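You operate a simulated robot arm through the tools that you are given. There is no shell and no other tool.

Carry out the task below with a simulated two-armed robot. There is one attempt and no reset: what you move stays moved.

Task
Water the two dry herb pots and fill the green trough to MAX.
Fine: use the watering can; dry soil is pale, stop when it turns dark; the damp pot and the other trough get nothing; the float ends in the green band; spill nothing; put the can back. Set down upright: watering can.

The check looks at the end state, three seconds after you hand in, the way a careful person would. Anything else that was tipped, shoved, dropped, spilled or broken makes it a failure.

Robot
Two 7-joint arms with two-finger parallel grippers on one trunk that stands fixed in place. Base frame: the origin is at the foot of the trunk, x ahead of it, y to its left, z up; the work surface is at about z = 0.76. Units: m, rad, N and s.
The left shoulder is at [0.071, 0.156, 1.155], the right one opposite. Each reaches about 1.231 m from its shoulder. Payload 3.91 kg a hand.
The tool frame of a hand sits at the grasp point between the pads (the TCP): z along the fingers, y along the line on which they close. The tips reach 0.03 m beyond it. The gripper opens to 0.11 m. The fingers are 0.02 m wide and 0.01 m thick; the gripper's body (0.048 by 0.112 m) begins 0.055 m behind the TCP.
Orientation is that of the tool frame in the base frame, as a unit quaternion [w, x, y, z]. With the fingers straight down and closing along the base's y, the tool's x points along the base's -x, its y along +y and its z along -z.

Tools
- The arms move only by the tool drive_tool. It takes "left_deltas", "right_deltas" or both (then of equal length, played together; a hand with none holds still); each is a list that holds one entry, the list of rows, each a list of 7 numbers: the closure, from 0 (fully open) to 1 (shut), then the shift along the tool's x, y, z in units of 500 mm (1.0 is 500 mm), then the turn, a rotation vector about the tool's x, y, z in units of 60 degrees (1.0 is 60 degrees). In form: [[[fingers, dx, dy, dz, ax, ay, az], ...]]. A call has 1 to 20 rows; each row is the pose to reach, as a shift and turn from the pose commanded when the call began, along the tool's axes at that moment. A call with a number of a shift or a turn outside -1 to 1 is refused whole. Each row takes 0.2 s and may step no farther than 0.05 m and 0.15 rad from the row before; otherwise, or with a gripper value out of range, the whole call is refused. Where a pose cannot be reached the arm comes as near as it can. A force on the tool above 40 N (or 10 N above the force at the start of the call, whichever is more), or a blocked arm, ends the call early, and 0.2 s more pass. Each finger travels about 0.108 m/s and halts on what it meets, pressing with about 25 N; the grip force reading is that of the motor and also rises with nothing between the fingers. The clock runs only during rows and for 0.2 s after the last one: add rows that repeat a pose to give the fingers time. The reply holds the time, the measured pose of the TCP, the force on the tool along the base axes, the opening and the grip force, in the units named above and with some noise, with the torque about the TCP (base axes, N m) and any sound that the robot's microphone picked up.
- Cameras (640 x 400 px; columns grow to the right, rows downward): "scene" is now at [0.1261, -0.0596, 1.4033]; the picture's right is [-0.63, -0.78, 0.00], its down [-0.29, 0.24, -0.93] and it looks along [0.72, -0.58, -0.37] (base axes); focal length 308 px, centre (320, 200). "left" rides on the left gripper at [0.072, -0.017, -0.103] in its tool frame; the picture's right is [0.23, 0.97, 0.00], its down [-0.76, 0.18, -0.62] and it looks along [-0.61, 0.14, 0.78] (tool axes); focal length 222 px, centre (320, 200). "right" rides on the right gripper at [0.072, 0.017, -0.103] in its tool frame; the picture's right is [-0.23, 0.97, 0.00], its down [-0.76, -0.18, -0.62] and it looks along [-0.61, -0.14, 0.78] (tool axes); focal length 222 px, centre (320, 200). There is no depth. A picture from a camera that has moved, and an enlarged one, comes with that camera's place and axes in the base frame and with its lens.
- get_image(camera): a new picture of that camera. No time passes.
- move_column(by): slides the trunk up (or, below 0, down) by that many m; the arms and the scene camera ride with it, the base frame stays. It gives what a move gives, with no picture.
- head_to(pan, tilt): turns the head with the scene camera to pan (to the left, within 1.501 rad either way) and tilt (down, from -0.506 to 1.204), counted from straight ahead of the robot. It gives what a move gives.
- inspect(camera, box): a new picture of the part [left, top, right, bottom] of that camera's present view, enlarged. No time passes.
- job_done(): hands the job in; it is judged then, once.

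Places have to be worked out from the pictures, the camera data and where the tool is seen. Open the grippers and draw the arms clear of the work before you hand the job in, unless the task says otherwise.

The tools are called after "Call:" by a JSON object that holds its "op" and its "data". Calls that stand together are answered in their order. drive_tool: Moves the arms, as the interface text tells. Its arguments: {"type":"object","properties":{"left_deltas":{"type":"array","items":{"type":"array","items":{"type":"array","items":{"type":"number"}}}},"right_deltas":{"type":"array","items":{"type":"array","items":{"type":"array","items":{"type":"number"}}}}},"required":[]} The other tools are called the same way: move_column (by) moves the trunk up or down; head_to (pan, tilt) turns the head that bears the scene camera; get_image (camera) takes a picture; inspect (camera, box) takes an enlarged picture of a part of a camera's view; job_done () hands the job in.

At the start:

```text
clock: 0.0
left_ee_pos: [0.8465, -0.0181, 1.2051]
left_tcp_rot: [0.001, 0.001, 1.0, 0.0]
left_ft_force: [0.1, 0.4, -0.6]
left_ft_torque: [-0.03, -0.03, -0.02]
left_grip_width: 0.1099
left_finger_force: 0.1
right_ee_pos: [0.5889, -0.6064, 1.1943]
right_tcp_rot: [0.0, 0.0, 1.0, 0.0]
right_ft_force: [0.9, -0.1, 0.1]
right_ft_torque: [0.01, 0.01, -0.01]
right_grip_width: 0.1101
right_finger_force: 0.0
trunk travel left (down, up): [-0.6, 0.34]
head pan, tilt (commanded): [-0.679, 0.384]
```

scene: 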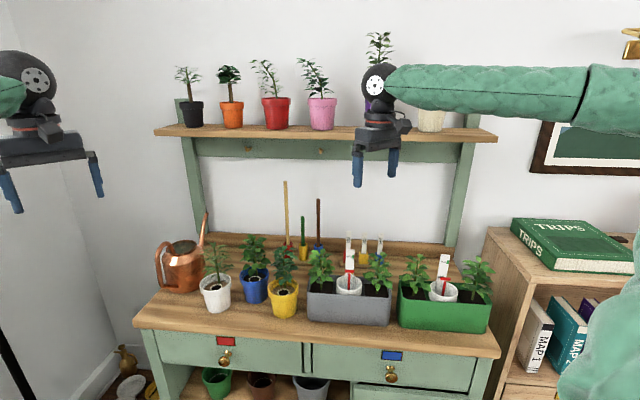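
right: 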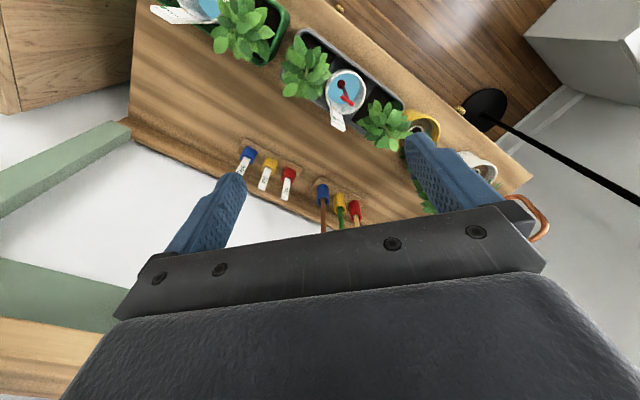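
left: 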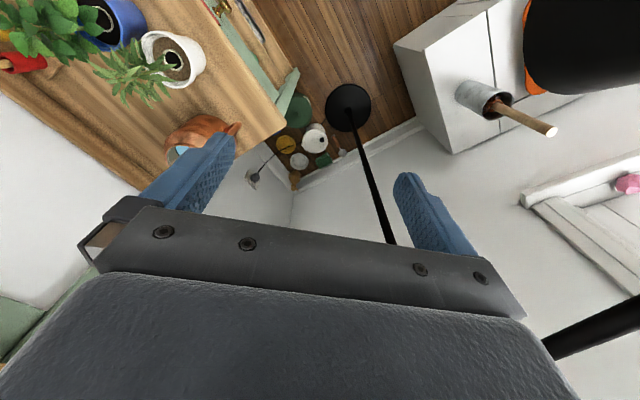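

I begin by looking closer at the bench: can, three pots, and two troughs, from the scene camera.

Call:
{"op": "inspect", "data": {"camera": "scene", "box": [140, 200, 320, 330]}}

Call:
{"op": "inspect", "data": {"camera": "scene", "box": [300, 220, 500, 345]}}

Call:
{"op": "inspect", "data": {"camera": "right", "box": [140, 0, 540, 240]}}

Call:
{"op": "inspect", "data": {"camera": "left", "box": [0, 0, 360, 220]}}

```text
3.08 times, centred on (230, 265) of scene
camera zoom: at [0.1261, -0.0596, 1.4033], right [-0.63, -0.78, 0.0], down [-0.29, 0.24, -0.93], along [0.72, -0.58, -0.37], focal length 949 px, centre (597, 0)
```

zoom: 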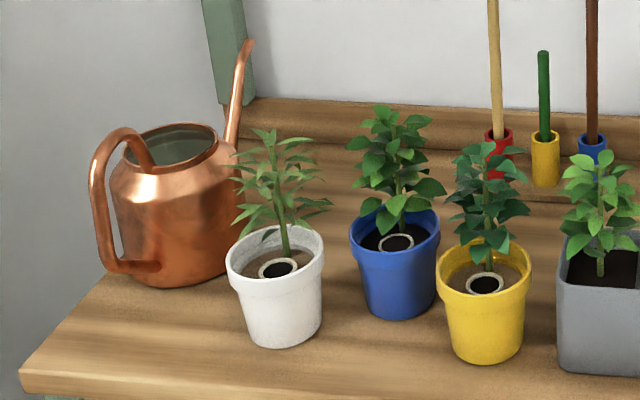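

```text
3.20 times, centred on (400, 282) of scene
camera zoom: at [0.1261, -0.0596, 1.4033], right [-0.63, -0.78, 0.0], down [-0.29, 0.24, -0.93], along [0.72, -0.58, -0.37], focal length 987 px, centre (64, -64)
```

zoom: 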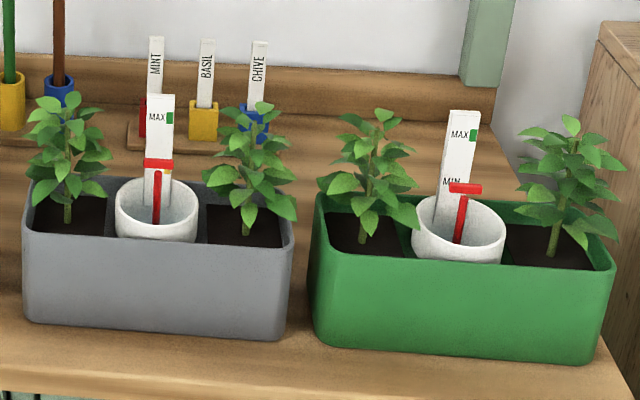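

```text
1.60 times, centred on (340, 120) of right
camera zoom: at [0.5161, -0.589, 1.2961], right [0.23, 0.97, 0.0], down [0.76, -0.18, 0.62], along [0.61, -0.14, -0.78], focal length 355 px, centre (288, 328)
```

zoom: 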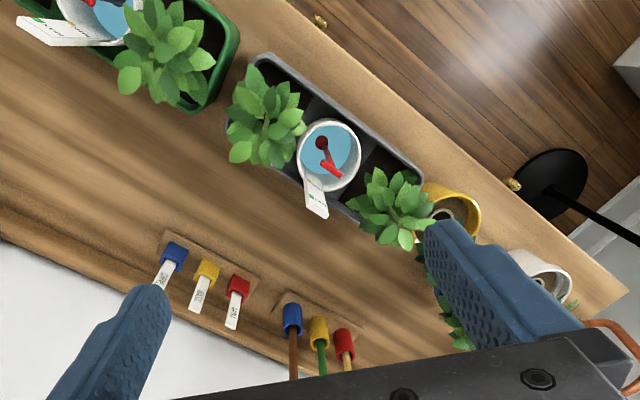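

```text
1.78 times, centred on (180, 110) of left
camera zoom: at [0.7747, -0.035, 1.3091], right [-0.23, 0.97, 0.0], down [0.76, 0.18, 0.62], along [0.61, 0.14, -0.78], focal length 395 px, centre (569, 360)
```

zoom: 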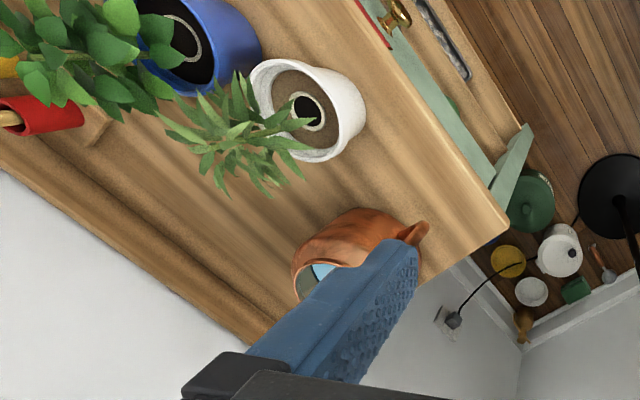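

The bench runs at about 45° in the base frame, with the can at its far-left end. I zoom in on the can, the pots, and the green gauge for detail.

Call:
{"op": "inspect", "data": {"camera": "scene", "box": [145, 205, 225, 305]}}

Call:
{"op": "inspect", "data": {"camera": "left", "box": [120, 80, 280, 200]}}

Call:
{"op": "inspect", "data": {"camera": "scene", "box": [400, 240, 500, 310]}}

Call:
{"op": "inspect", "data": {"camera": "scene", "box": [195, 230, 305, 325]}}

```text
4.00 times, centred on (185, 255) of scene
camera zoom: at [0.1261, -0.0596, 1.4033], right [-0.63, -0.78, 0.0], down [-0.29, 0.24, -0.93], along [0.72, -0.58, -0.37], focal length 1234 px, centre (860, -20)
```

zoom: 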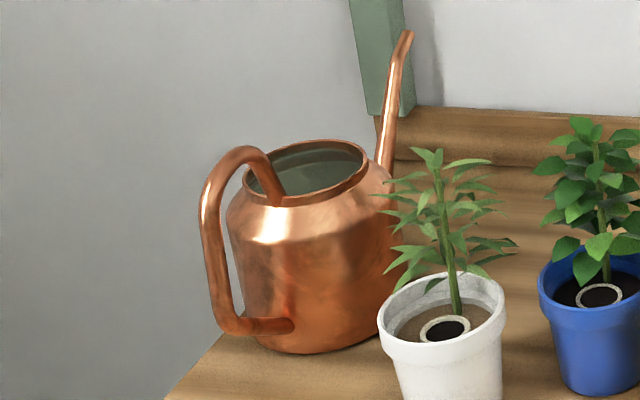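

```text
3.33 times, centred on (200, 140) of left
camera zoom: at [0.7747, -0.035, 1.3091], right [-0.23, 0.97, 0.0], down [0.76, 0.18, 0.62], along [0.61, 0.14, -0.78], focal length 740 px, centre (720, 400)
```

zoom: 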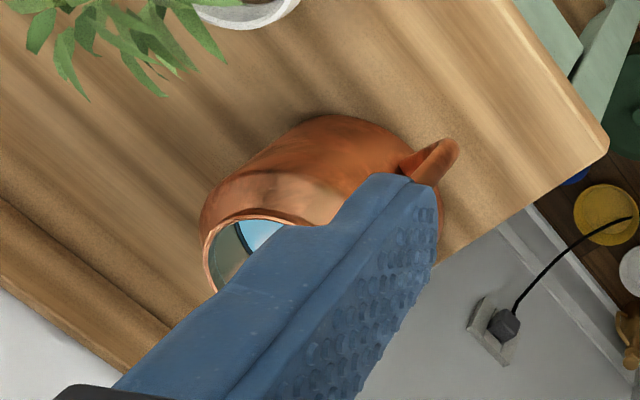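

```text
5.71 times, centred on (450, 275) of scene
camera zoom: at [0.1261, -0.0596, 1.4033], right [-0.63, -0.78, 0.0], down [-0.29, 0.24, -0.93], along [0.72, -0.58, -0.37], focal length 1762 px, centre (-423, -229)
```

zoom: 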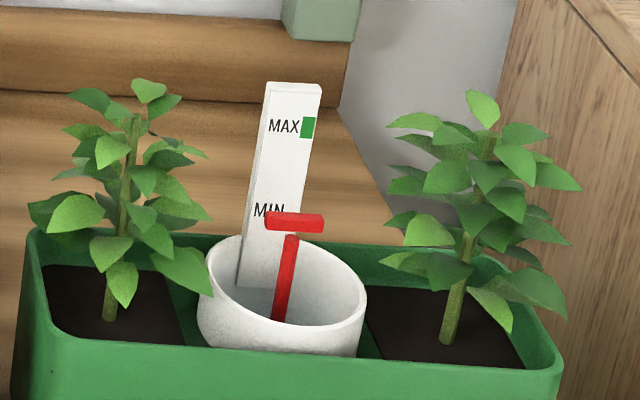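

```text
4.21 times, centred on (250, 278) of scene
camera zoom: at [0.1261, -0.0596, 1.4033], right [-0.63, -0.78, 0.0], down [-0.29, 0.24, -0.93], along [0.72, -0.58, -0.37], focal length 1299 px, centre (615, -126)
```

zoom: 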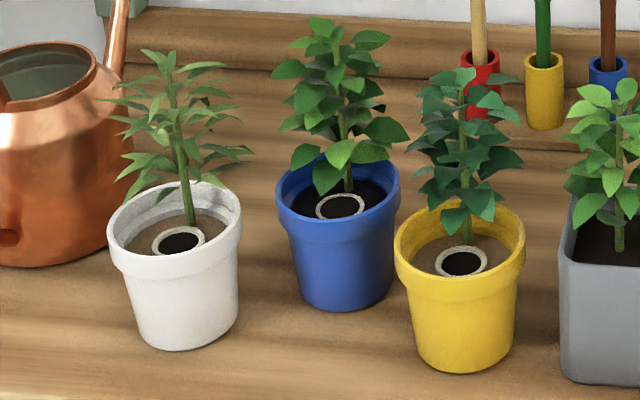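

The can's handle faces the robot's side, and the spout points away along the bench normal. I draw the left hand back and bring the right hand over near the can for a better view.

Call:
{"op": "drive_tool", "data": {"left_deltas": [[[0, 0.075, 0.04, 0, 0, 0, 0], [0, 0.15, 0.08, 0, 0, 0, 0], [0, 0.225, 0.12, 0, 0, 0, 0], [0, 0.3, 0.16, 0, 0, 0, 0], [0, 0.375, 0.2, 0, 0, 0, 0], [0, 0.45, 0.24, 0, 0, 0, 0], [0, 0.525, 0.28, 0, 0, 0, 0], [0, 0.6, 0.3, 0, 0, 0, 0], [0, 0.6, 0.3, 0, 0, 0, 0]]], "right_deltas": [[[0, -0.05, 0.07, -0.012, 0, 0, 0], [0, -0.1, 0.14, -0.025, 0, 0, 0], [0, -0.15, 0.21, -0.04, 0, 0, 0], [0, -0.2, 0.28, -0.052, 0, 0, 0], [0, -0.25, 0.36, -0.064, 0, 0, 0], [0, -0.3, 0.44, -0.08, 0, 0, 0], [0, -0.36, 0.52, -0.095, 0, 0, 0], [0, -0.422, 0.6, -0.112, 0, 0, 0], [0, -0.422, 0.612, -0.112, 0, 0, 0]]]}}

Call:
{"op": "get_image", "data": {"camera": "right"}}

Call:
{"op": "get_image", "data": {"camera": "scene"}}

```text
refused: row 7 steps farther than a row can; nothing moved
```

```text
taken
camera right: at [0.5161, -0.589, 1.2961], right [0.23, 0.97, 0.0], down [0.76, -0.18, 0.62], along [0.61, -0.14, -0.78], focal length 222 px, centre (320, 200)
```

right: 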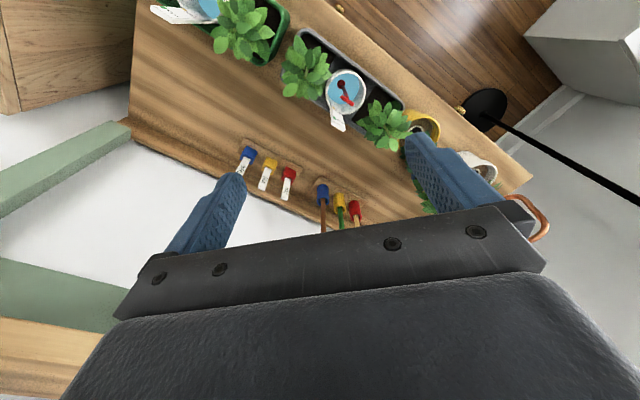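

```text
taken
camera scene: at [0.1261, -0.0596, 1.4033], right [-0.63, -0.78, 0.0], down [-0.29, 0.24, -0.93], along [0.72, -0.58, -0.37], focal length 308 px, centre (320, 200)
```

scene: 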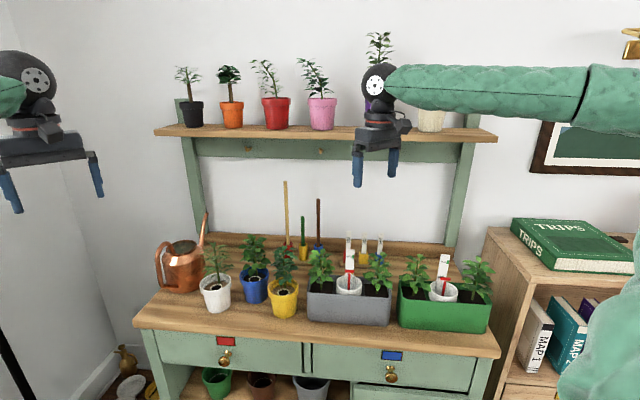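

The step was too large, so nothing moved; I replay the same motion with smaller steps.

Call:
{"op": "drive_tool", "data": {"left_deltas": [[[0, 0.06, 0.03, 0, 0, 0, 0], [0, 0.12, 0.06, 0, 0, 0, 0], [0, 0.18, 0.09, 0, 0, 0, 0], [0, 0.24, 0.12, 0, 0, 0, 0], [0, 0.3, 0.15, 0, 0, 0, 0], [0, 0.36, 0.18, 0, 0, 0, 0], [0, 0.42, 0.21, 0, 0, 0, 0], [0, 0.48, 0.24, 0, 0, 0, 0], [0, 0.54, 0.27, 0, 0, 0, 0], [0, 0.6, 0.3, 0, 0, 0, 0], [0, 0.6, 0.3, 0, 0, 0, 0]]], "right_deltas": [[[0, -0.0422, 0.0612, -0.0112, 0, 0, 0], [0, -0.0844, 0.1224, -0.0224, 0, 0, 0], [0, -0.1266, 0.1836, -0.0336, 0, 0, 0], [0, -0.1688, 0.2448, -0.0448, 0, 0, 0], [0, -0.211, 0.306, -0.056, 0, 0, 0], [0, -0.2532, 0.3672, -0.0672, 0, 0, 0], [0, -0.2954, 0.4284, -0.0784, 0, 0, 0], [0, -0.3376, 0.4896, -0.0896, 0, 0, 0], [0, -0.3798, 0.5508, -0.1008, 0, 0, 0], [0, -0.422, 0.612, -0.112, 0, 0, 0], [0, -0.422, 0.612, -0.112, 0, 0, 0]]]}}

Call:
{"op": "get_image", "data": {"camera": "right"}}

Call:
{"op": "get_image", "data": {"camera": "scene"}}

Call:
{"op": "get_image", "data": {"camera": "left"}}

```text
clock: 2.4
left_ee_pos: [0.546, 0.1301, 1.2062]
left_tcp_rot: [0.0, 0.0, 1.0, 0.001]
left_ft_force: [0.6, -0.3, 0.0]
left_ft_torque: [0.02, -0.03, 0.01]
left_grip_width: 0.11
left_finger_force: 0.0
right_ee_pos: [0.7974, -0.3002, 1.2505]
right_tcp_rot: [0.001, 0.0, 1.0, 0.001]
right_ft_force: [-0.4, 0.5, -0.7]
right_ft_torque: [0.02, -0.01, 0.01]
right_grip_width: 0.1098
right_finger_force: 0.0
trunk travel left (down, up): [-0.6, 0.34]
head pan, tilt (commanded): [-0.679, 0.384]
```

```text
taken
camera right: at [0.7248, -0.2836, 1.3524], right [0.23, 0.97, 0.0], down [0.76, -0.18, 0.62], along [0.61, -0.14, -0.78], focal length 222 px, centre (320, 200)
```

right: 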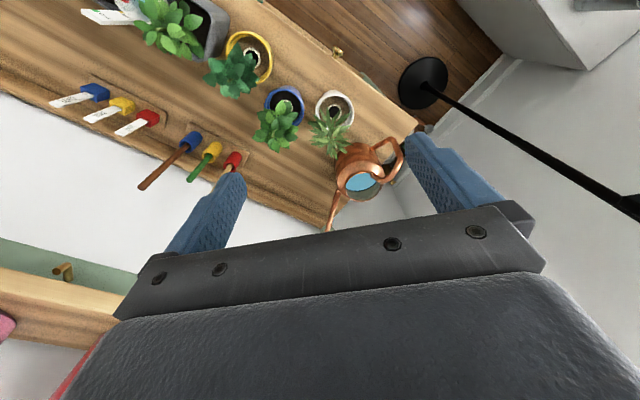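

```text
taken
camera scene: at [0.1258, -0.061, 1.4033], right [-0.63, -0.78, 0.0], down [-0.29, 0.24, -0.93], along [0.72, -0.58, -0.38], focal length 308 px, centre (320, 200)
```

scene: 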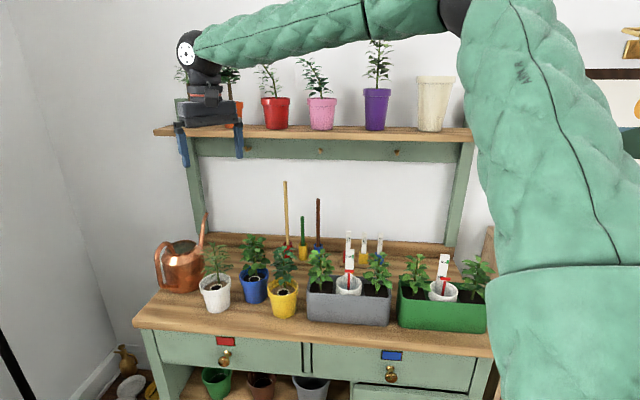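

```text
taken
camera left: at [0.4737, 0.1137, 1.3093], right [-0.23, 0.97, 0.0], down [0.76, 0.18, 0.62], along [0.61, 0.14, -0.78], focal length 222 px, centre (320, 200)
```

left: 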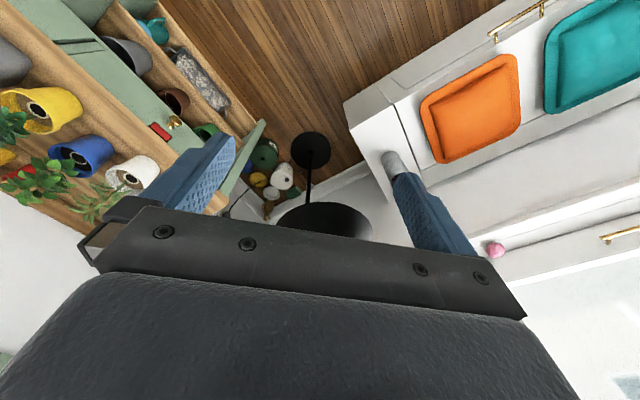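

Now the right camera has a clear view onto the can; I enlarge it.

Call:
{"op": "inspect", "data": {"camera": "right", "box": [300, 70, 440, 240]}}

Call:
{"op": "inspect", "data": {"camera": "right", "box": [200, 20, 420, 170]}}

Call:
{"op": "inspect", "data": {"camera": "scene", "box": [145, 200, 225, 300]}}

```text
2.35 times, centred on (370, 155) of right
camera zoom: at [0.7248, -0.2836, 1.3524], right [0.23, 0.97, 0.0], down [0.76, -0.18, 0.62], along [0.61, -0.14, -0.78], focal length 523 px, centre (202, 306)
```

zoom: 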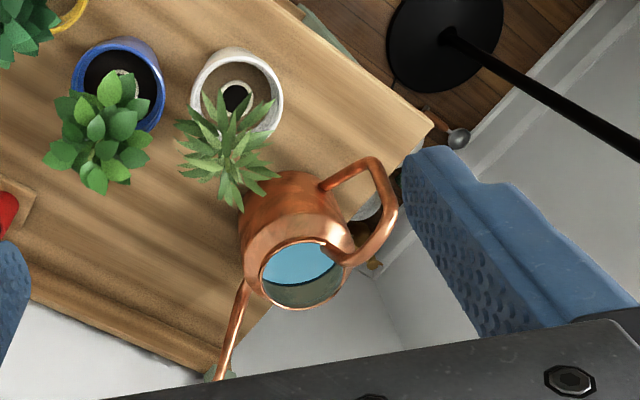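

```text
2.67 times, centred on (310, 95) of right
camera zoom: at [0.7248, -0.2836, 1.3524], right [0.23, 0.97, 0.0], down [0.76, -0.18, 0.62], along [0.61, -0.14, -0.78], focal length 592 px, centre (347, 480)
```

zoom: 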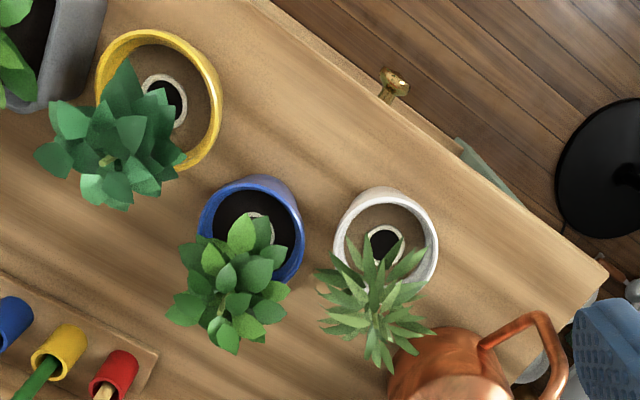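

```text
4.00 times, centred on (185, 250) of scene
camera zoom: at [0.1258, -0.061, 1.4033], right [-0.63, -0.78, 0.0], down [-0.29, 0.24, -0.93], along [0.72, -0.58, -0.38], focal length 1234 px, centre (860, 0)
```

zoom: 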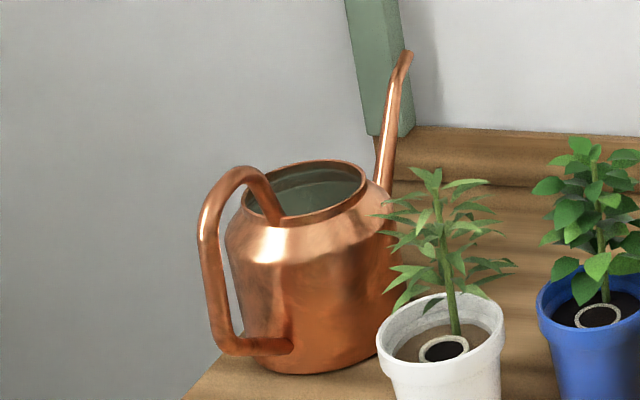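

I triangulated the can: rim centre ≈ [1.06, -0.25, 0.90], vertical handle bar ≈ [0.987, -0.173] from z 0.84 to 0.955, with the handle-spout line along the bench normal (45°). I yaw the right hand by 45°, move it behind the handle, and slide the left hand farther aside.

Call:
{"op": "drive_tool", "data": {"left_deltas": [[[0, 0.015, 0.056, 0, 0, 0, 0], [0, 0.03, 0.112, 0, 0, 0, 0], [0, 0.045, 0.168, 0, 0, 0, 0], [0, 0.06, 0.224, 0, 0, 0, 0], [0, 0.075, 0.28, 0, 0, 0, 0], [0, 0.09, 0.34, 0, 0, 0, 0], [0, 0.09, 0.34, 0, 0, 0, 0]]], "right_deltas": [[[0, -0.021, 0.067, 0.016, 0, 0, 0.125], [0, -0.042, 0.134, 0.033, 0, 0, 0.25], [0, -0.063, 0.2, 0.05, 0, 0, 0.375], [0, -0.084, 0.267, 0.067, 0, 0, 0.5], [0, -0.105, 0.333, 0.083, 0, 0, 0.625], [0, -0.126, 0.4, 0.1, 0, 0, 0.75], [0, -0.126, 0.4, 0.1, 0, 0, 0.75]]]}}

Call:
{"op": "get_image", "data": {"camera": "right"}}

Call:
{"op": "get_image", "data": {"camera": "scene"}}

```text
clock: 4.0
left_ee_pos: [0.5039, 0.3004, 1.204]
left_tcp_rot: [-0.001, 0.0, 1.0, 0.001]
left_ft_force: [-0.2, -1.1, -0.8]
left_ft_torque: [0.0, 0.0, -0.02]
left_grip_width: 0.11
left_finger_force: 0.0
right_ee_pos: [0.8348, -0.1339, 1.1915]
right_tcp_rot: [-0.001, 0.383, 0.924, 0.001]
right_ft_force: [0.1, -1.2, 0.0]
right_ft_torque: [0.02, 0.05, -0.02]
right_grip_width: 0.1097
right_finger_force: 0.0
right hand out of reach, approached as far as the arm can: row 5, 6, 7
trunk travel left (down, up): [-0.6, 0.34]
head pan, tilt (commanded): [-0.679, 0.384]
```

```text
taken
camera right: at [0.7957, -0.0706, 1.2943], right [0.85, 0.53, 0.0], down [0.41, -0.67, 0.62], along [0.33, -0.53, -0.78], focal length 222 px, centre (320, 200)
```

right: 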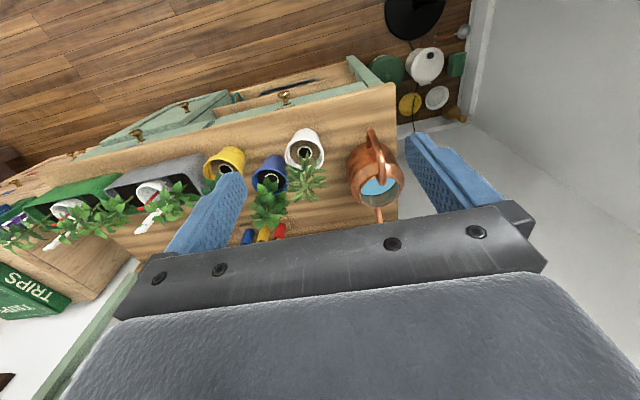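

```text
taken
camera scene: at [0.1283, -0.0604, 1.403], right [-0.63, -0.78, 0.0], down [-0.29, 0.24, -0.93], along [0.72, -0.58, -0.38], focal length 308 px, centre (320, 200)
```

scene: 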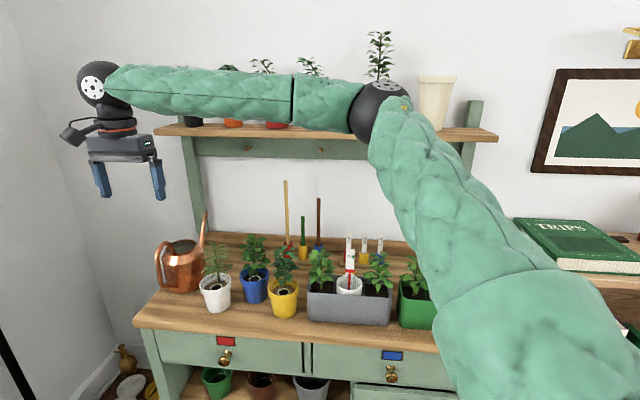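

The right arm runs into its limits there; the left arm naturally points along the bench normal, so I'll use the left hand for the can. I retract the right arm first toward its own side, undoing the yaw.

Call:
{"op": "drive_tool", "data": {"right_deltas": [[[0, -0.019, -0.08, -0.008, 0, 0, -0.0625], [0, -0.038, -0.16, -0.017, 0, 0, -0.125], [0, -0.057, -0.24, -0.025, 0, 0, -0.1875], [0, -0.076, -0.32, -0.033, 0, 0, -0.25], [0, -0.095, -0.4, -0.042, 0, 0, -0.3125], [0, -0.114, -0.48, -0.05, 0, 0, -0.375], [0, -0.133, -0.56, -0.058, 0, 0, -0.4375], [0, -0.152, -0.64, -0.067, 0, 0, -0.5], [0, -0.171, -0.72, -0.075, 0, 0, -0.5625], [0, -0.19, -0.8, -0.083, 0, 0, -0.625], [0, -0.209, -0.88, -0.092, 0, 0, -0.6875], [0, -0.226, -0.96, -0.1, 0, 0, -0.75], [0, -0.226, -0.96, -0.1, 0, 0, -0.75]]]}}

Call:
{"op": "get_image", "data": {"camera": "scene"}}

```text
clock: 6.8
left_ee_pos: [0.5028, 0.3014, 1.2049]
left_tcp_rot: [0.0, -0.001, 1.0, -0.001]
left_ft_force: [0.7, 0.5, -0.6]
left_ft_torque: [0.0, -0.03, 0.01]
left_grip_width: 0.11
left_finger_force: 0.1
right_ee_pos: [0.5742, -0.5493, 1.2455]
right_tcp_rot: [0.0, 0.001, 1.0, 0.0]
right_ft_force: [0.8, 0.2, -0.8]
right_ft_torque: [0.0, 0.03, 0.01]
right_grip_width: 0.11
right_finger_force: 0.1
trunk travel left (down, up): [-0.6, 0.34]
head pan, tilt (commanded): [-0.679, 0.384]
```

```text
taken
camera scene: at [0.1267, -0.058, 1.4033], right [-0.63, -0.78, 0.0], down [-0.29, 0.23, -0.93], along [0.72, -0.58, -0.37], focal length 308 px, centre (320, 200)
```

scene: 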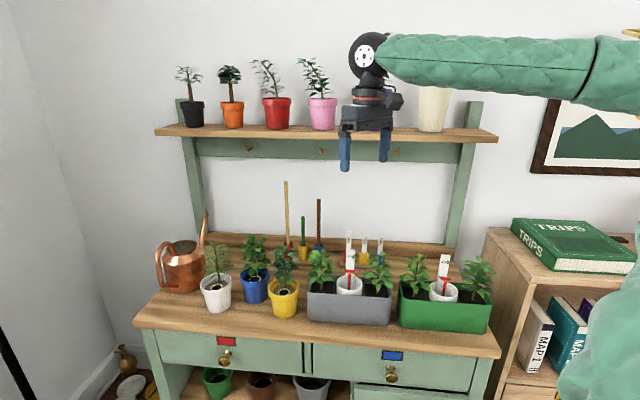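

Now I bring the left hand forward toward the can while yawing it 45°.

Call:
{"op": "drive_tool", "data": {"left_deltas": [[[0, -0.066, -0.0555, 0, 0, 0, 0.083], [0, -0.132, -0.111, 0, 0, 0, 0.167], [0, -0.198, -0.1665, 0, 0, 0, 0.25], [0, -0.264, -0.222, 0, 0, 0, 0.333], [0, -0.33, -0.2775, 0, 0, 0, 0.417], [0, -0.396, -0.333, 0, 0, 0, 0.5], [0, -0.462, -0.3885, 0, 0, 0, 0.583], [0, -0.528, -0.444, 0, 0, 0, 0.667], [0, -0.594, -0.5, 0, 0, 0, 0.75], [0, -0.594, -0.5, 0, 0, 0, 0.75]]]}}

Call:
{"op": "get_image", "data": {"camera": "left"}}

Call:
{"op": "get_image", "data": {"camera": "scene"}}

```text
clock: 8.1
left_ee_pos: [0.6742, 0.1495, 1.2073]
left_tcp_rot: [-0.002, 0.235, 0.972, 0.0]
left_ft_force: [-0.7, -0.1, 0.5]
left_ft_torque: [-0.01, 0.01, -0.02]
left_grip_width: 0.1101
left_finger_force: 0.1
right_ee_pos: [0.5748, -0.5514, 1.2444]
right_tcp_rot: [0.0, 0.001, 1.0, 0.0]
right_ft_force: [0.6, -0.5, 0.4]
right_ft_torque: [-0.04, 0.01, -0.02]
right_grip_width: 0.1098
right_finger_force: 0.1
trunk travel left (down, up): [-0.6, 0.34]
head pan, tilt (commanded): [-0.679, 0.384]
stopped in row 6 (left hand): the force on the tool passed its limit at 80 N (the readings are from after the stop); the commanded pose is now the measured one
```

```text
taken
camera left: at [0.602, 0.1674, 1.3114], right [0.24, 0.97, 0.0], down [0.76, -0.19, 0.62], along [0.6, -0.15, -0.78], focal length 222 px, centre (320, 200)
```

left: 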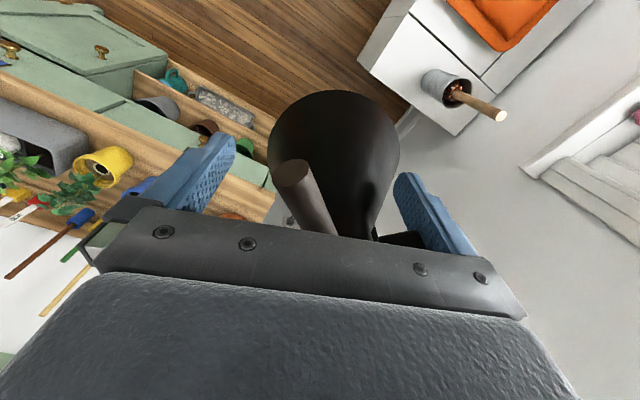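

```text
taken
camera scene: at [0.1258, -0.0604, 1.4034], right [-0.63, -0.78, 0.0], down [-0.29, 0.24, -0.93], along [0.72, -0.58, -0.38], focal length 308 px, centre (320, 200)
```

scene: 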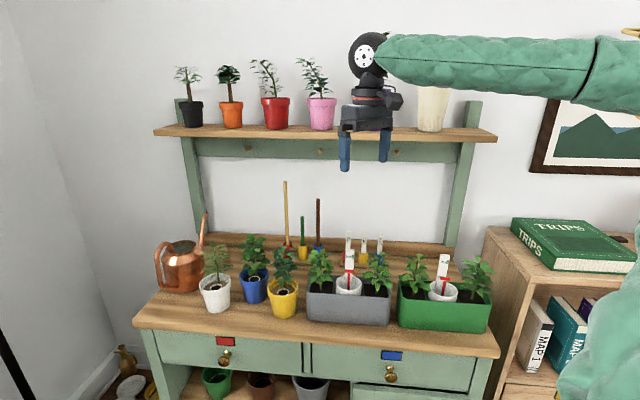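

The left hand bumped something: the camera shows a black floor-lamp shade right ahead of it. I turn the head to look at the lamp before moving anything.

Call:
{"op": "head_to", "data": {"pan": 0.1, "tilt": 0.3}}

Call:
{"op": "get_image", "data": {"camera": "scene"}}

```text
clock: 9.2
left_ee_pos: [0.675, 0.1519, 1.2074]
left_tcp_rot: [-0.002, 0.234, 0.972, 0.001]
left_ft_force: [-0.6, 0.2, 0.1]
left_ft_torque: [0.0, -0.03, -0.01]
left_grip_width: 0.1098
left_finger_force: 0.1
right_ee_pos: [0.5742, -0.5506, 1.2456]
right_tcp_rot: [0.0, 0.0, 1.0, -0.001]
right_ft_force: [0.0, 0.2, 0.3]
right_ft_torque: [0.0, 0.02, 0.0]
right_grip_width: 0.11
right_finger_force: 0.0
trunk travel left (down, up): [-0.6, 0.34]
head pan, tilt (commanded): [0.099, 0.3]
```

```text
taken
camera scene: at [0.1471, 0.0081, 1.4111], right [0.1, -1.0, 0.0], down [-0.29, -0.03, -0.95], along [0.95, 0.09, -0.3], focal length 308 px, centre (320, 200)
```

scene: 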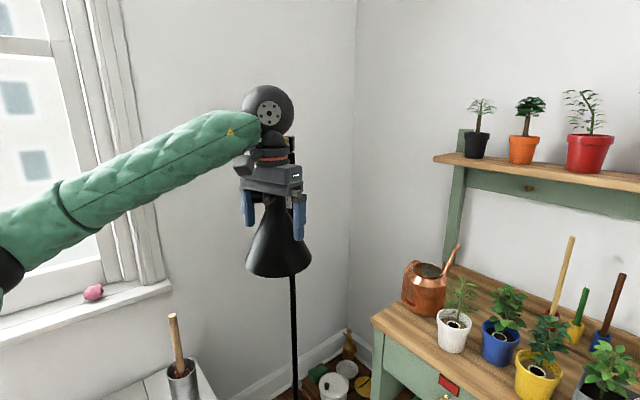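

The lamp shade hangs at about [0.71, 0.15], z 1.09–1.25, with its rod at [1.12, 0.21]; my hand bumped its neck. I back straight out along the way I came, slowly, then inspect the lamp.

Call:
{"op": "drive_tool", "data": {"left_deltas": [[[0, 0.05, 0.011, 0, 0, 0, 0], [0, 0.1, 0.022, 0, 0, 0, 0], [0, 0.15, 0.033, 0, 0, 0, 0], [0, 0.21, 0.046, 0, 0, 0, 0], [0, 0.28, 0.061, 0, 0, 0, 0], [0, 0.35, 0.075, 0, 0, 0, 0], [0, 0.35, 0.075, 0, 0, 0, 0]]]}}

Call:
{"op": "get_image", "data": {"camera": "scene"}}

Call:
{"op": "get_image", "data": {"camera": "left"}}

```text
clock: 10.8
left_ee_pos: [0.5367, 0.2655, 1.2075]
left_tcp_rot: [-0.003, 0.233, 0.972, 0.001]
left_ft_force: [0.7, 0.6, 0.1]
left_ft_torque: [0.0, 0.02, 0.0]
left_grip_width: 0.1098
left_finger_force: 0.1
right_ee_pos: [0.5757, -0.5502, 1.2453]
right_tcp_rot: [-0.001, -0.001, 1.0, 0.0]
right_ft_force: [0.0, -1.1, -0.2]
right_ft_torque: [0.0, 0.01, 0.01]
right_grip_width: 0.1099
right_finger_force: 0.0
trunk travel left (down, up): [-0.6, 0.34]
head pan, tilt (commanded): [0.099, 0.3]
```

```text
taken
camera scene: at [0.1477, 0.0074, 1.411], right [0.1, -1.0, 0.0], down [-0.3, -0.03, -0.95], along [0.95, 0.1, -0.3], focal length 308 px, centre (320, 200)
```

scene: 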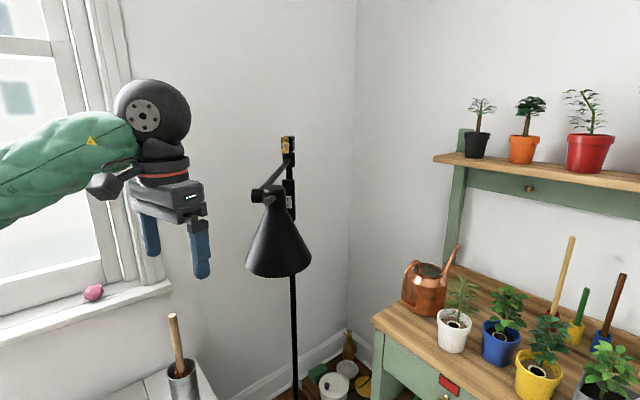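

```text
taken
camera left: at [0.4644, 0.2821, 1.3114], right [0.24, 0.97, 0.0], down [0.76, -0.19, 0.62], along [0.6, -0.15, -0.79], focal length 222 px, centre (320, 200)
```

left: 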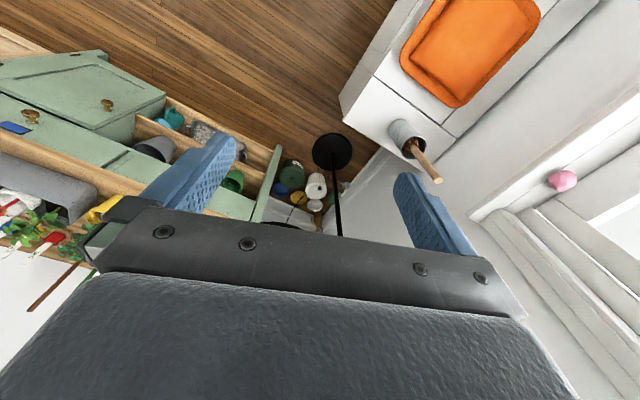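

The lamp still stands upright and unmoved as far as I can see. Plan: lower the trunk so the left arm can pass beneath the shade (below z≈1.05). First I park the right hand in front of the bench on the right so that it does not come down on the plants.

Call:
{"op": "drive_tool", "data": {"right_deltas": [[[0, 0.085, -0.03, 0, 0, 0, 0], [0, 0.17, -0.06, 0, 0, 0, 0], [0, 0.255, -0.09, 0, 0, 0, 0], [0, 0.34, -0.12, 0, 0, 0, 0], [0, 0.425, -0.15, 0, 0, 0, 0], [0, 0.51, -0.18, 0, 0, 0, 0], [0, 0.595, -0.21, 0, 0, 0, 0], [0, 0.68, -0.24, 0, 0, 0, 0], [0, 0.765, -0.27, 0, 0, 0, 0], [0, 0.85, -0.3, 0, 0, 0, 0], [0, 0.85, -0.3, 0, 0, 0, 0]]]}}

Call:
{"op": "head_to", "data": {"pan": -0.679, "tilt": 0.384}}

Call:
{"op": "get_image", "data": {"camera": "scene"}}

Call:
{"op": "get_image", "data": {"camera": "right"}}

```text
clock: 13.2
left_ee_pos: [0.5358, 0.2636, 1.2081]
left_tcp_rot: [-0.002, 0.233, 0.972, 0.0]
left_ft_force: [0.2, -1.1, -0.1]
left_ft_torque: [0.01, 0.0, -0.01]
left_grip_width: 0.1099
left_finger_force: 0.0
right_ee_pos: [0.1513, -0.7005, 1.246]
right_tcp_rot: [-0.001, 0.0, 1.0, 0.0]
right_ft_force: [-0.8, -0.3, 0.5]
right_ft_torque: [0.03, 0.01, 0.0]
right_grip_width: 0.11
right_finger_force: 0.0
trunk travel left (down, up): [-0.6, 0.34]
head pan, tilt (commanded): [0.099, 0.3]
```

```text
clock: 14.4
left_ee_pos: [0.5356, 0.2656, 1.2081]
left_tcp_rot: [-0.001, 0.233, 0.973, 0.001]
left_ft_force: [-0.1, -1.3, 0.3]
left_ft_torque: [0.0, -0.02, 0.02]
left_grip_width: 0.1101
left_finger_force: 0.0
right_ee_pos: [0.1506, -0.6996, 1.2467]
right_tcp_rot: [0.0, 0.0, 1.0, 0.0]
right_ft_force: [0.2, -0.4, -0.4]
right_ft_torque: [0.01, 0.0, -0.01]
right_grip_width: 0.11
right_finger_force: 0.1
trunk travel left (down, up): [-0.6, 0.34]
head pan, tilt (commanded): [-0.679, 0.384]
```

```text
taken
camera scene: at [0.1256, -0.0591, 1.4034], right [-0.63, -0.78, 0.0], down [-0.29, 0.23, -0.93], along [0.72, -0.58, -0.37], focal length 308 px, centre (320, 200)
```

scene: 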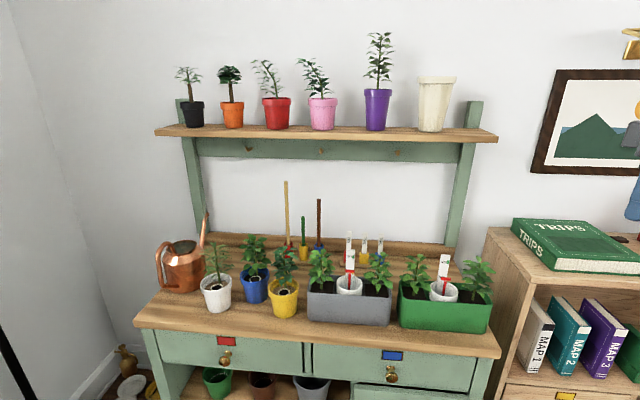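

```text
taken
camera right: at [0.0786, -0.6828, 1.3493], right [0.23, 0.97, 0.0], down [0.76, -0.18, 0.62], along [0.61, -0.14, -0.78], focal length 222 px, centre (320, 200)
```

right: 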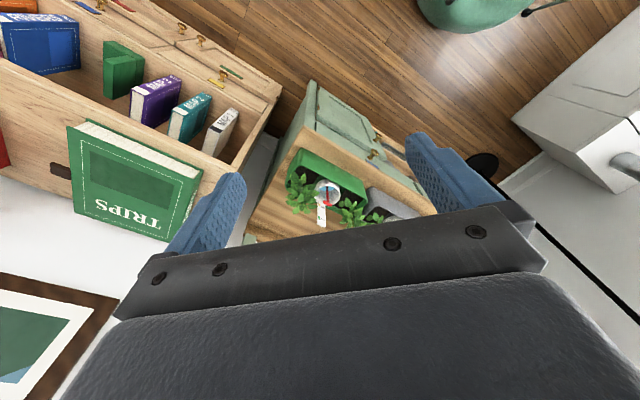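

The scene view matches the starting one (lamp rod unchanged), and the right hand is clear. Now I lower the trunk by 0.25 m.

Call:
{"op": "move_column", "data": {"by": -0.25}}

Call:
{"op": "head_to", "data": {"pan": -0.1, "tilt": 0.2}}

Call:
{"op": "get_image", "data": {"camera": "scene"}}

Call:
{"op": "get_image", "data": {"camera": "left"}}

```text
clock: 16.9
left_ee_pos: [0.5366, 0.2646, 0.9578]
left_tcp_rot: [-0.002, 0.233, 0.972, 0.001]
left_ft_force: [0.5, -0.2, 0.7]
left_ft_torque: [-0.04, 0.01, 0.02]
left_grip_width: 0.1101
left_finger_force: 0.1
right_ee_pos: [0.1516, -0.6999, 0.9972]
right_tcp_rot: [0.0, 0.0, 1.0, -0.001]
right_ft_force: [-0.4, -0.4, -0.7]
right_ft_torque: [-0.03, -0.02, 0.0]
right_grip_width: 0.1099
right_finger_force: 0.1
trunk travel left (down, up): [-0.35, 0.59]
head pan, tilt (commanded): [-0.679, 0.384]
```

```text
clock: 17.9
left_ee_pos: [0.5353, 0.2656, 0.9575]
left_tcp_rot: [-0.002, 0.234, 0.972, 0.001]
left_ft_force: [0.6, 0.2, -0.1]
left_ft_torque: [0.0, 0.0, 0.01]
left_grip_width: 0.1101
left_finger_force: 0.1
right_ee_pos: [0.1512, -0.7002, 0.9968]
right_tcp_rot: [0.0, 0.0, 1.0, 0.0]
right_ft_force: [-0.1, 0.0, -1.3]
right_ft_torque: [-0.02, 0.03, -0.01]
right_grip_width: 0.1099
right_finger_force: 0.1
trunk travel left (down, up): [-0.35, 0.59]
head pan, tilt (commanded): [-0.099, 0.201]
```

```text
taken
camera scene: at [0.1461, -0.0103, 1.1704], right [-0.1, -0.99, 0.0], down [-0.2, 0.02, -0.98], along [0.97, -0.1, -0.2], focal length 308 px, centre (320, 200)
```

scene: 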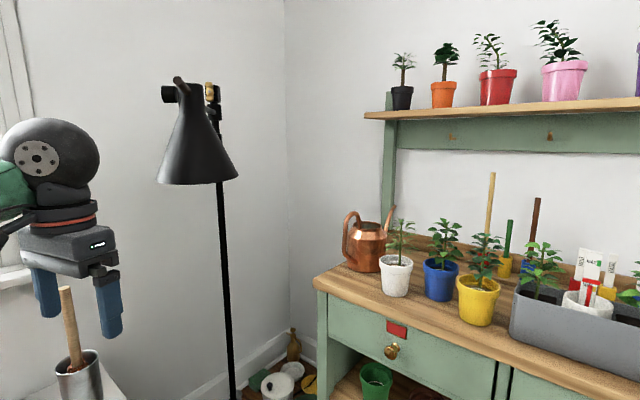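

```text
taken
camera left: at [0.4633, 0.2828, 1.0617], right [0.24, 0.97, 0.0], down [0.76, -0.19, 0.62], along [0.6, -0.15, -0.78], focal length 222 px, centre (320, 200)
```

left: 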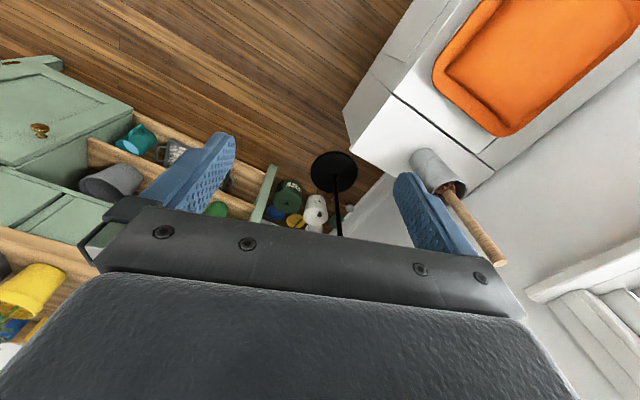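

The shade's lower rim sits around z≈1.09, and the trunk is low enough to pass beneath it. I move the left hand right, in front of the robot, and finish the yaw to 45° while keeping well away from the lamp.

Call:
{"op": "drive_tool", "data": {"left_deltas": [[[0, -0.016, -0.072, 0, 0, 0, 0.05], [0, -0.032, -0.144, 0, 0, 0, 0.1], [0, -0.049, -0.216, 0, 0, 0, 0.15], [0, -0.065, -0.289, 0, 0, 0, 0.2], [0, -0.081, -0.361, 0, 0, 0, 0.25], [0, -0.097, -0.433, 0, 0, 0, 0.3], [0, -0.097, -0.433, 0, 0, 0, 0.3]]]}}

Call:
{"op": "get_image", "data": {"camera": "scene"}}

```text
clock: 19.5
left_ee_pos: [0.48, 0.0511, 0.9559]
left_tcp_rot: [-0.001, 0.382, 0.924, 0.001]
left_ft_force: [-0.3, -0.4, 0.0]
left_ft_torque: [-0.01, -0.02, -0.02]
left_grip_width: 0.11
left_finger_force: 0.1
right_ee_pos: [0.1509, -0.6997, 0.9964]
right_tcp_rot: [0.0, 0.001, 1.0, 0.0]
right_ft_force: [0.1, -0.2, -0.2]
right_ft_torque: [0.02, -0.03, 0.03]
right_grip_width: 0.1099
right_finger_force: 0.0
trunk travel left (down, up): [-0.35, 0.59]
head pan, tilt (commanded): [-0.099, 0.201]
```

```text
taken
camera scene: at [0.1461, -0.0099, 1.1705], right [-0.1, -1.0, 0.0], down [-0.2, 0.02, -0.98], along [0.97, -0.1, -0.2], focal length 308 px, centre (320, 200)
```

scene: 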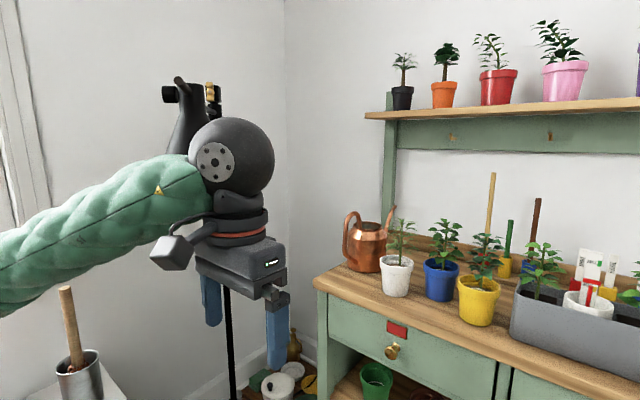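

The forearm rises from the lower left, well clear of the shade. Now I move the hand farther right and forward in front of the bench while pitching the fingers forward (30° off vertical).

Call:
{"op": "drive_tool", "data": {"left_deltas": [[[0, -0.075, -0.018, -0.007, 0, -0.071, 0], [0, -0.15, -0.037, -0.014, 0, -0.143, 0], [0, -0.225, -0.055, -0.021, 0, -0.214, 0], [0, -0.3, -0.074, -0.027, 0, -0.286, 0], [0, -0.375, -0.092, -0.034, 0, -0.357, 0], [0, -0.45, -0.11, -0.041, 0, -0.43, 0], [0, -0.525, -0.129, -0.048, 0, -0.5, 0], [0, -0.525, -0.129, -0.048, 0, -0.5, 0]]]}}

Call:
{"op": "get_image", "data": {"camera": "scene"}}

Call:
{"op": "get_image", "data": {"camera": "left"}}

```text
clock: 21.3
left_ee_pos: [0.622, -0.18, 0.9803]
left_tcp_rot: [0.237, 0.37, 0.893, -0.099]
left_ft_force: [0.2, -0.3, 0.7]
left_ft_torque: [-0.01, -0.02, 0.0]
left_grip_width: 0.1099
left_finger_force: 0.1
right_ee_pos: [0.1506, -0.6988, 0.9968]
right_tcp_rot: [0.001, 0.0, 1.0, 0.0]
right_ft_force: [0.0, -0.6, -0.7]
right_ft_torque: [0.0, 0.03, 0.01]
right_grip_width: 0.1103
right_finger_force: 0.2
trunk travel left (down, up): [-0.35, 0.59]
head pan, tilt (commanded): [-0.099, 0.201]
```

```text
taken
camera scene: at [0.1462, -0.0102, 1.1704], right [-0.1, -1.0, 0.0], down [-0.2, 0.02, -0.98], along [0.97, -0.1, -0.2], focal length 308 px, centre (320, 200)
```

scene: 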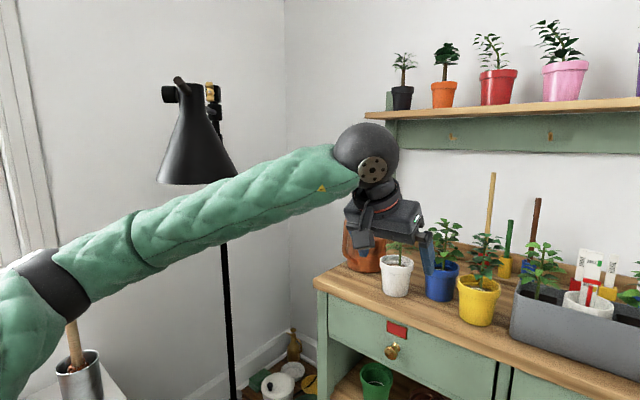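

```text
taken
camera left: at [0.5295, -0.1101, 1.0344], right [0.55, 0.83, -0.11], down [0.37, -0.12, 0.92], along [0.75, -0.55, -0.38], focal length 222 px, centre (320, 200)
```

left: 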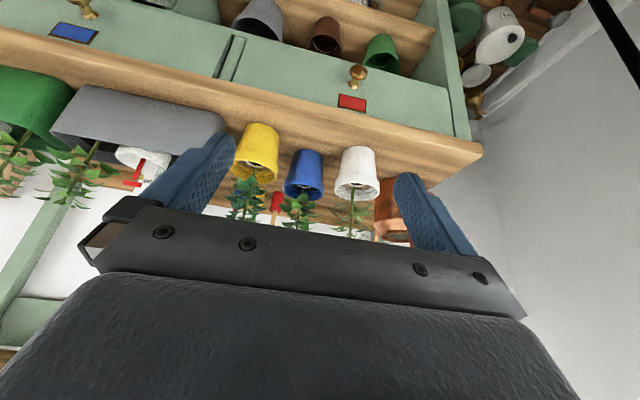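

The forearm passes close under the lamp shade, so I want the arm lower still. I lift the right hand 0.2 m first (so it does not end up beside the bench corner), then lower the trunk another 0.2 m.

Call:
{"op": "drive_tool", "data": {"right_deltas": [[[0, 0, 0, -0.08, 0, 0, 0], [0, 0, 0, -0.16, 0, 0, 0], [0, 0, 0, -0.24, 0, 0, 0], [0, 0, 0, -0.32, 0, 0, 0], [0, 0, 0, -0.4, 0, 0, 0], [0, 0, 0, -0.4, 0, 0, 0]]]}}

Call:
{"op": "move_column", "data": {"by": -0.2}}

Call:
{"op": "get_image", "data": {"camera": "scene"}}

```text
clock: 22.7
left_ee_pos: [0.6218, -0.1784, 0.9802]
left_tcp_rot: [0.236, 0.371, 0.893, -0.099]
left_ft_force: [0.4, 0.1, -0.3]
left_ft_torque: [-0.01, 0.0, -0.03]
left_grip_width: 0.1102
left_finger_force: 0.1
right_ee_pos: [0.1513, -0.7013, 1.1967]
right_tcp_rot: [0.001, 0.0, 1.0, 0.002]
right_ft_force: [-0.1, -0.9, 0.2]
right_ft_torque: [0.01, 0.0, -0.01]
right_grip_width: 0.11
right_finger_force: 0.1
trunk travel left (down, up): [-0.35, 0.59]
head pan, tilt (commanded): [-0.099, 0.201]
```

```text
clock: 24.9
left_ee_pos: [0.622, -0.1795, 0.7808]
left_tcp_rot: [0.236, 0.37, 0.893, -0.097]
left_ft_force: [0.4, -1.2, -0.5]
left_ft_torque: [0.02, 0.0, -0.01]
left_grip_width: 0.11
left_finger_force: 0.1
right_ee_pos: [0.1512, -0.7001, 0.9983]
right_tcp_rot: [0.0, 0.0, 1.0, 0.0]
right_ft_force: [0.3, -0.2, -0.3]
right_ft_torque: [0.03, -0.04, 0.0]
right_grip_width: 0.11
right_finger_force: 0.0
trunk travel left (down, up): [-0.15, 0.79]
head pan, tilt (commanded): [-0.099, 0.201]
```

```text
taken
camera scene: at [0.1461, -0.0103, 0.9705], right [-0.1, -1.0, 0.0], down [-0.2, 0.02, -0.98], along [0.97, -0.1, -0.2], focal length 308 px, centre (320, 200)
```

scene: 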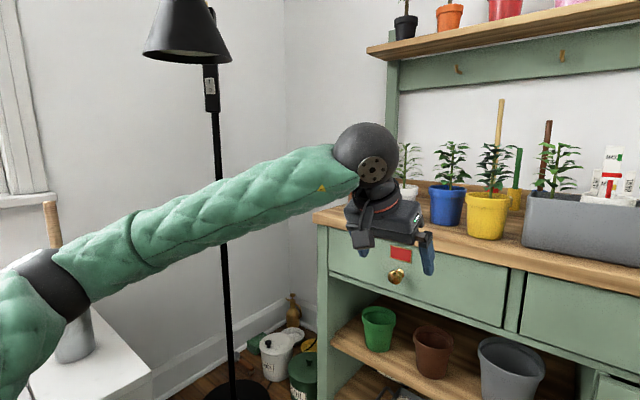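

The arm is now far below the shade (rim near row 60). I raise the hand back to z≈0.95 in front of the bench, then advance partway toward the handle.

Call:
{"op": "drive_tool", "data": {"left_deltas": [[[0, -0.0425, 0, -0.0735, 0, 0, 0], [0, -0.085, 0, -0.147, 0, 0, 0], [0, -0.1275, 0, -0.2205, 0, 0, 0], [0, -0.17, 0, -0.294, 0, 0, 0], [0, -0.214, 0.079, -0.267, 0, 0, 0], [0, -0.258, 0.158, -0.24, 0, 0, 0], [0, -0.302, 0.237, -0.212, 0, 0, 0], [0, -0.346, 0.316, -0.185, 0, 0, 0], [0, -0.346, 0.316, -0.185, 0, 0, 0]]]}}

Call:
{"op": "get_image", "data": {"camera": "scene"}}

Call:
{"op": "get_image", "data": {"camera": "left"}}

```text
clock: 26.9
left_ee_pos: [0.8066, -0.1414, 0.9463]
left_tcp_rot: [0.238, 0.37, 0.893, -0.098]
left_ft_force: [-0.3, 0.0, 0.9]
left_ft_torque: [0.01, 0.0, -0.01]
left_grip_width: 0.11
left_finger_force: 0.1
right_ee_pos: [0.1515, -0.6988, 0.9974]
right_tcp_rot: [0.0, 0.0, 1.0, 0.0]
right_ft_force: [0.2, 1.0, 0.3]
right_ft_torque: [-0.03, -0.02, -0.03]
right_grip_width: 0.1098
right_finger_force: 0.1
trunk travel left (down, up): [-0.15, 0.79]
head pan, tilt (commanded): [-0.099, 0.201]
```

```text
taken
camera scene: at [0.1462, -0.0104, 0.9704], right [-0.1, -1.0, 0.0], down [-0.2, 0.02, -0.98], along [0.97, -0.1, -0.2], focal length 308 px, centre (320, 200)
```

scene: 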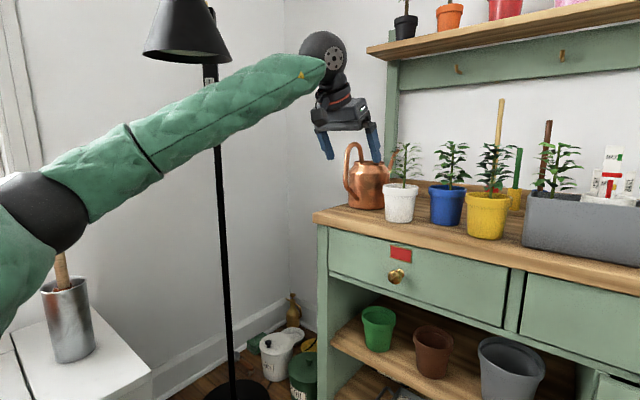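

```text
taken
camera left: at [0.7148, -0.0714, 0.9994], right [0.55, 0.83, -0.11], down [0.37, -0.12, 0.92], along [0.75, -0.55, -0.38], focal length 222 px, centre (320, 200)
```

left: 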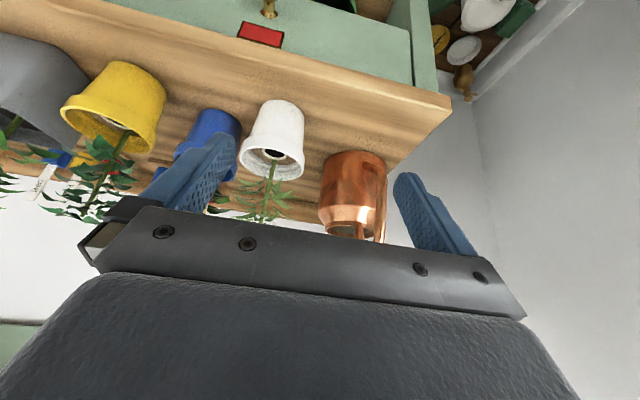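

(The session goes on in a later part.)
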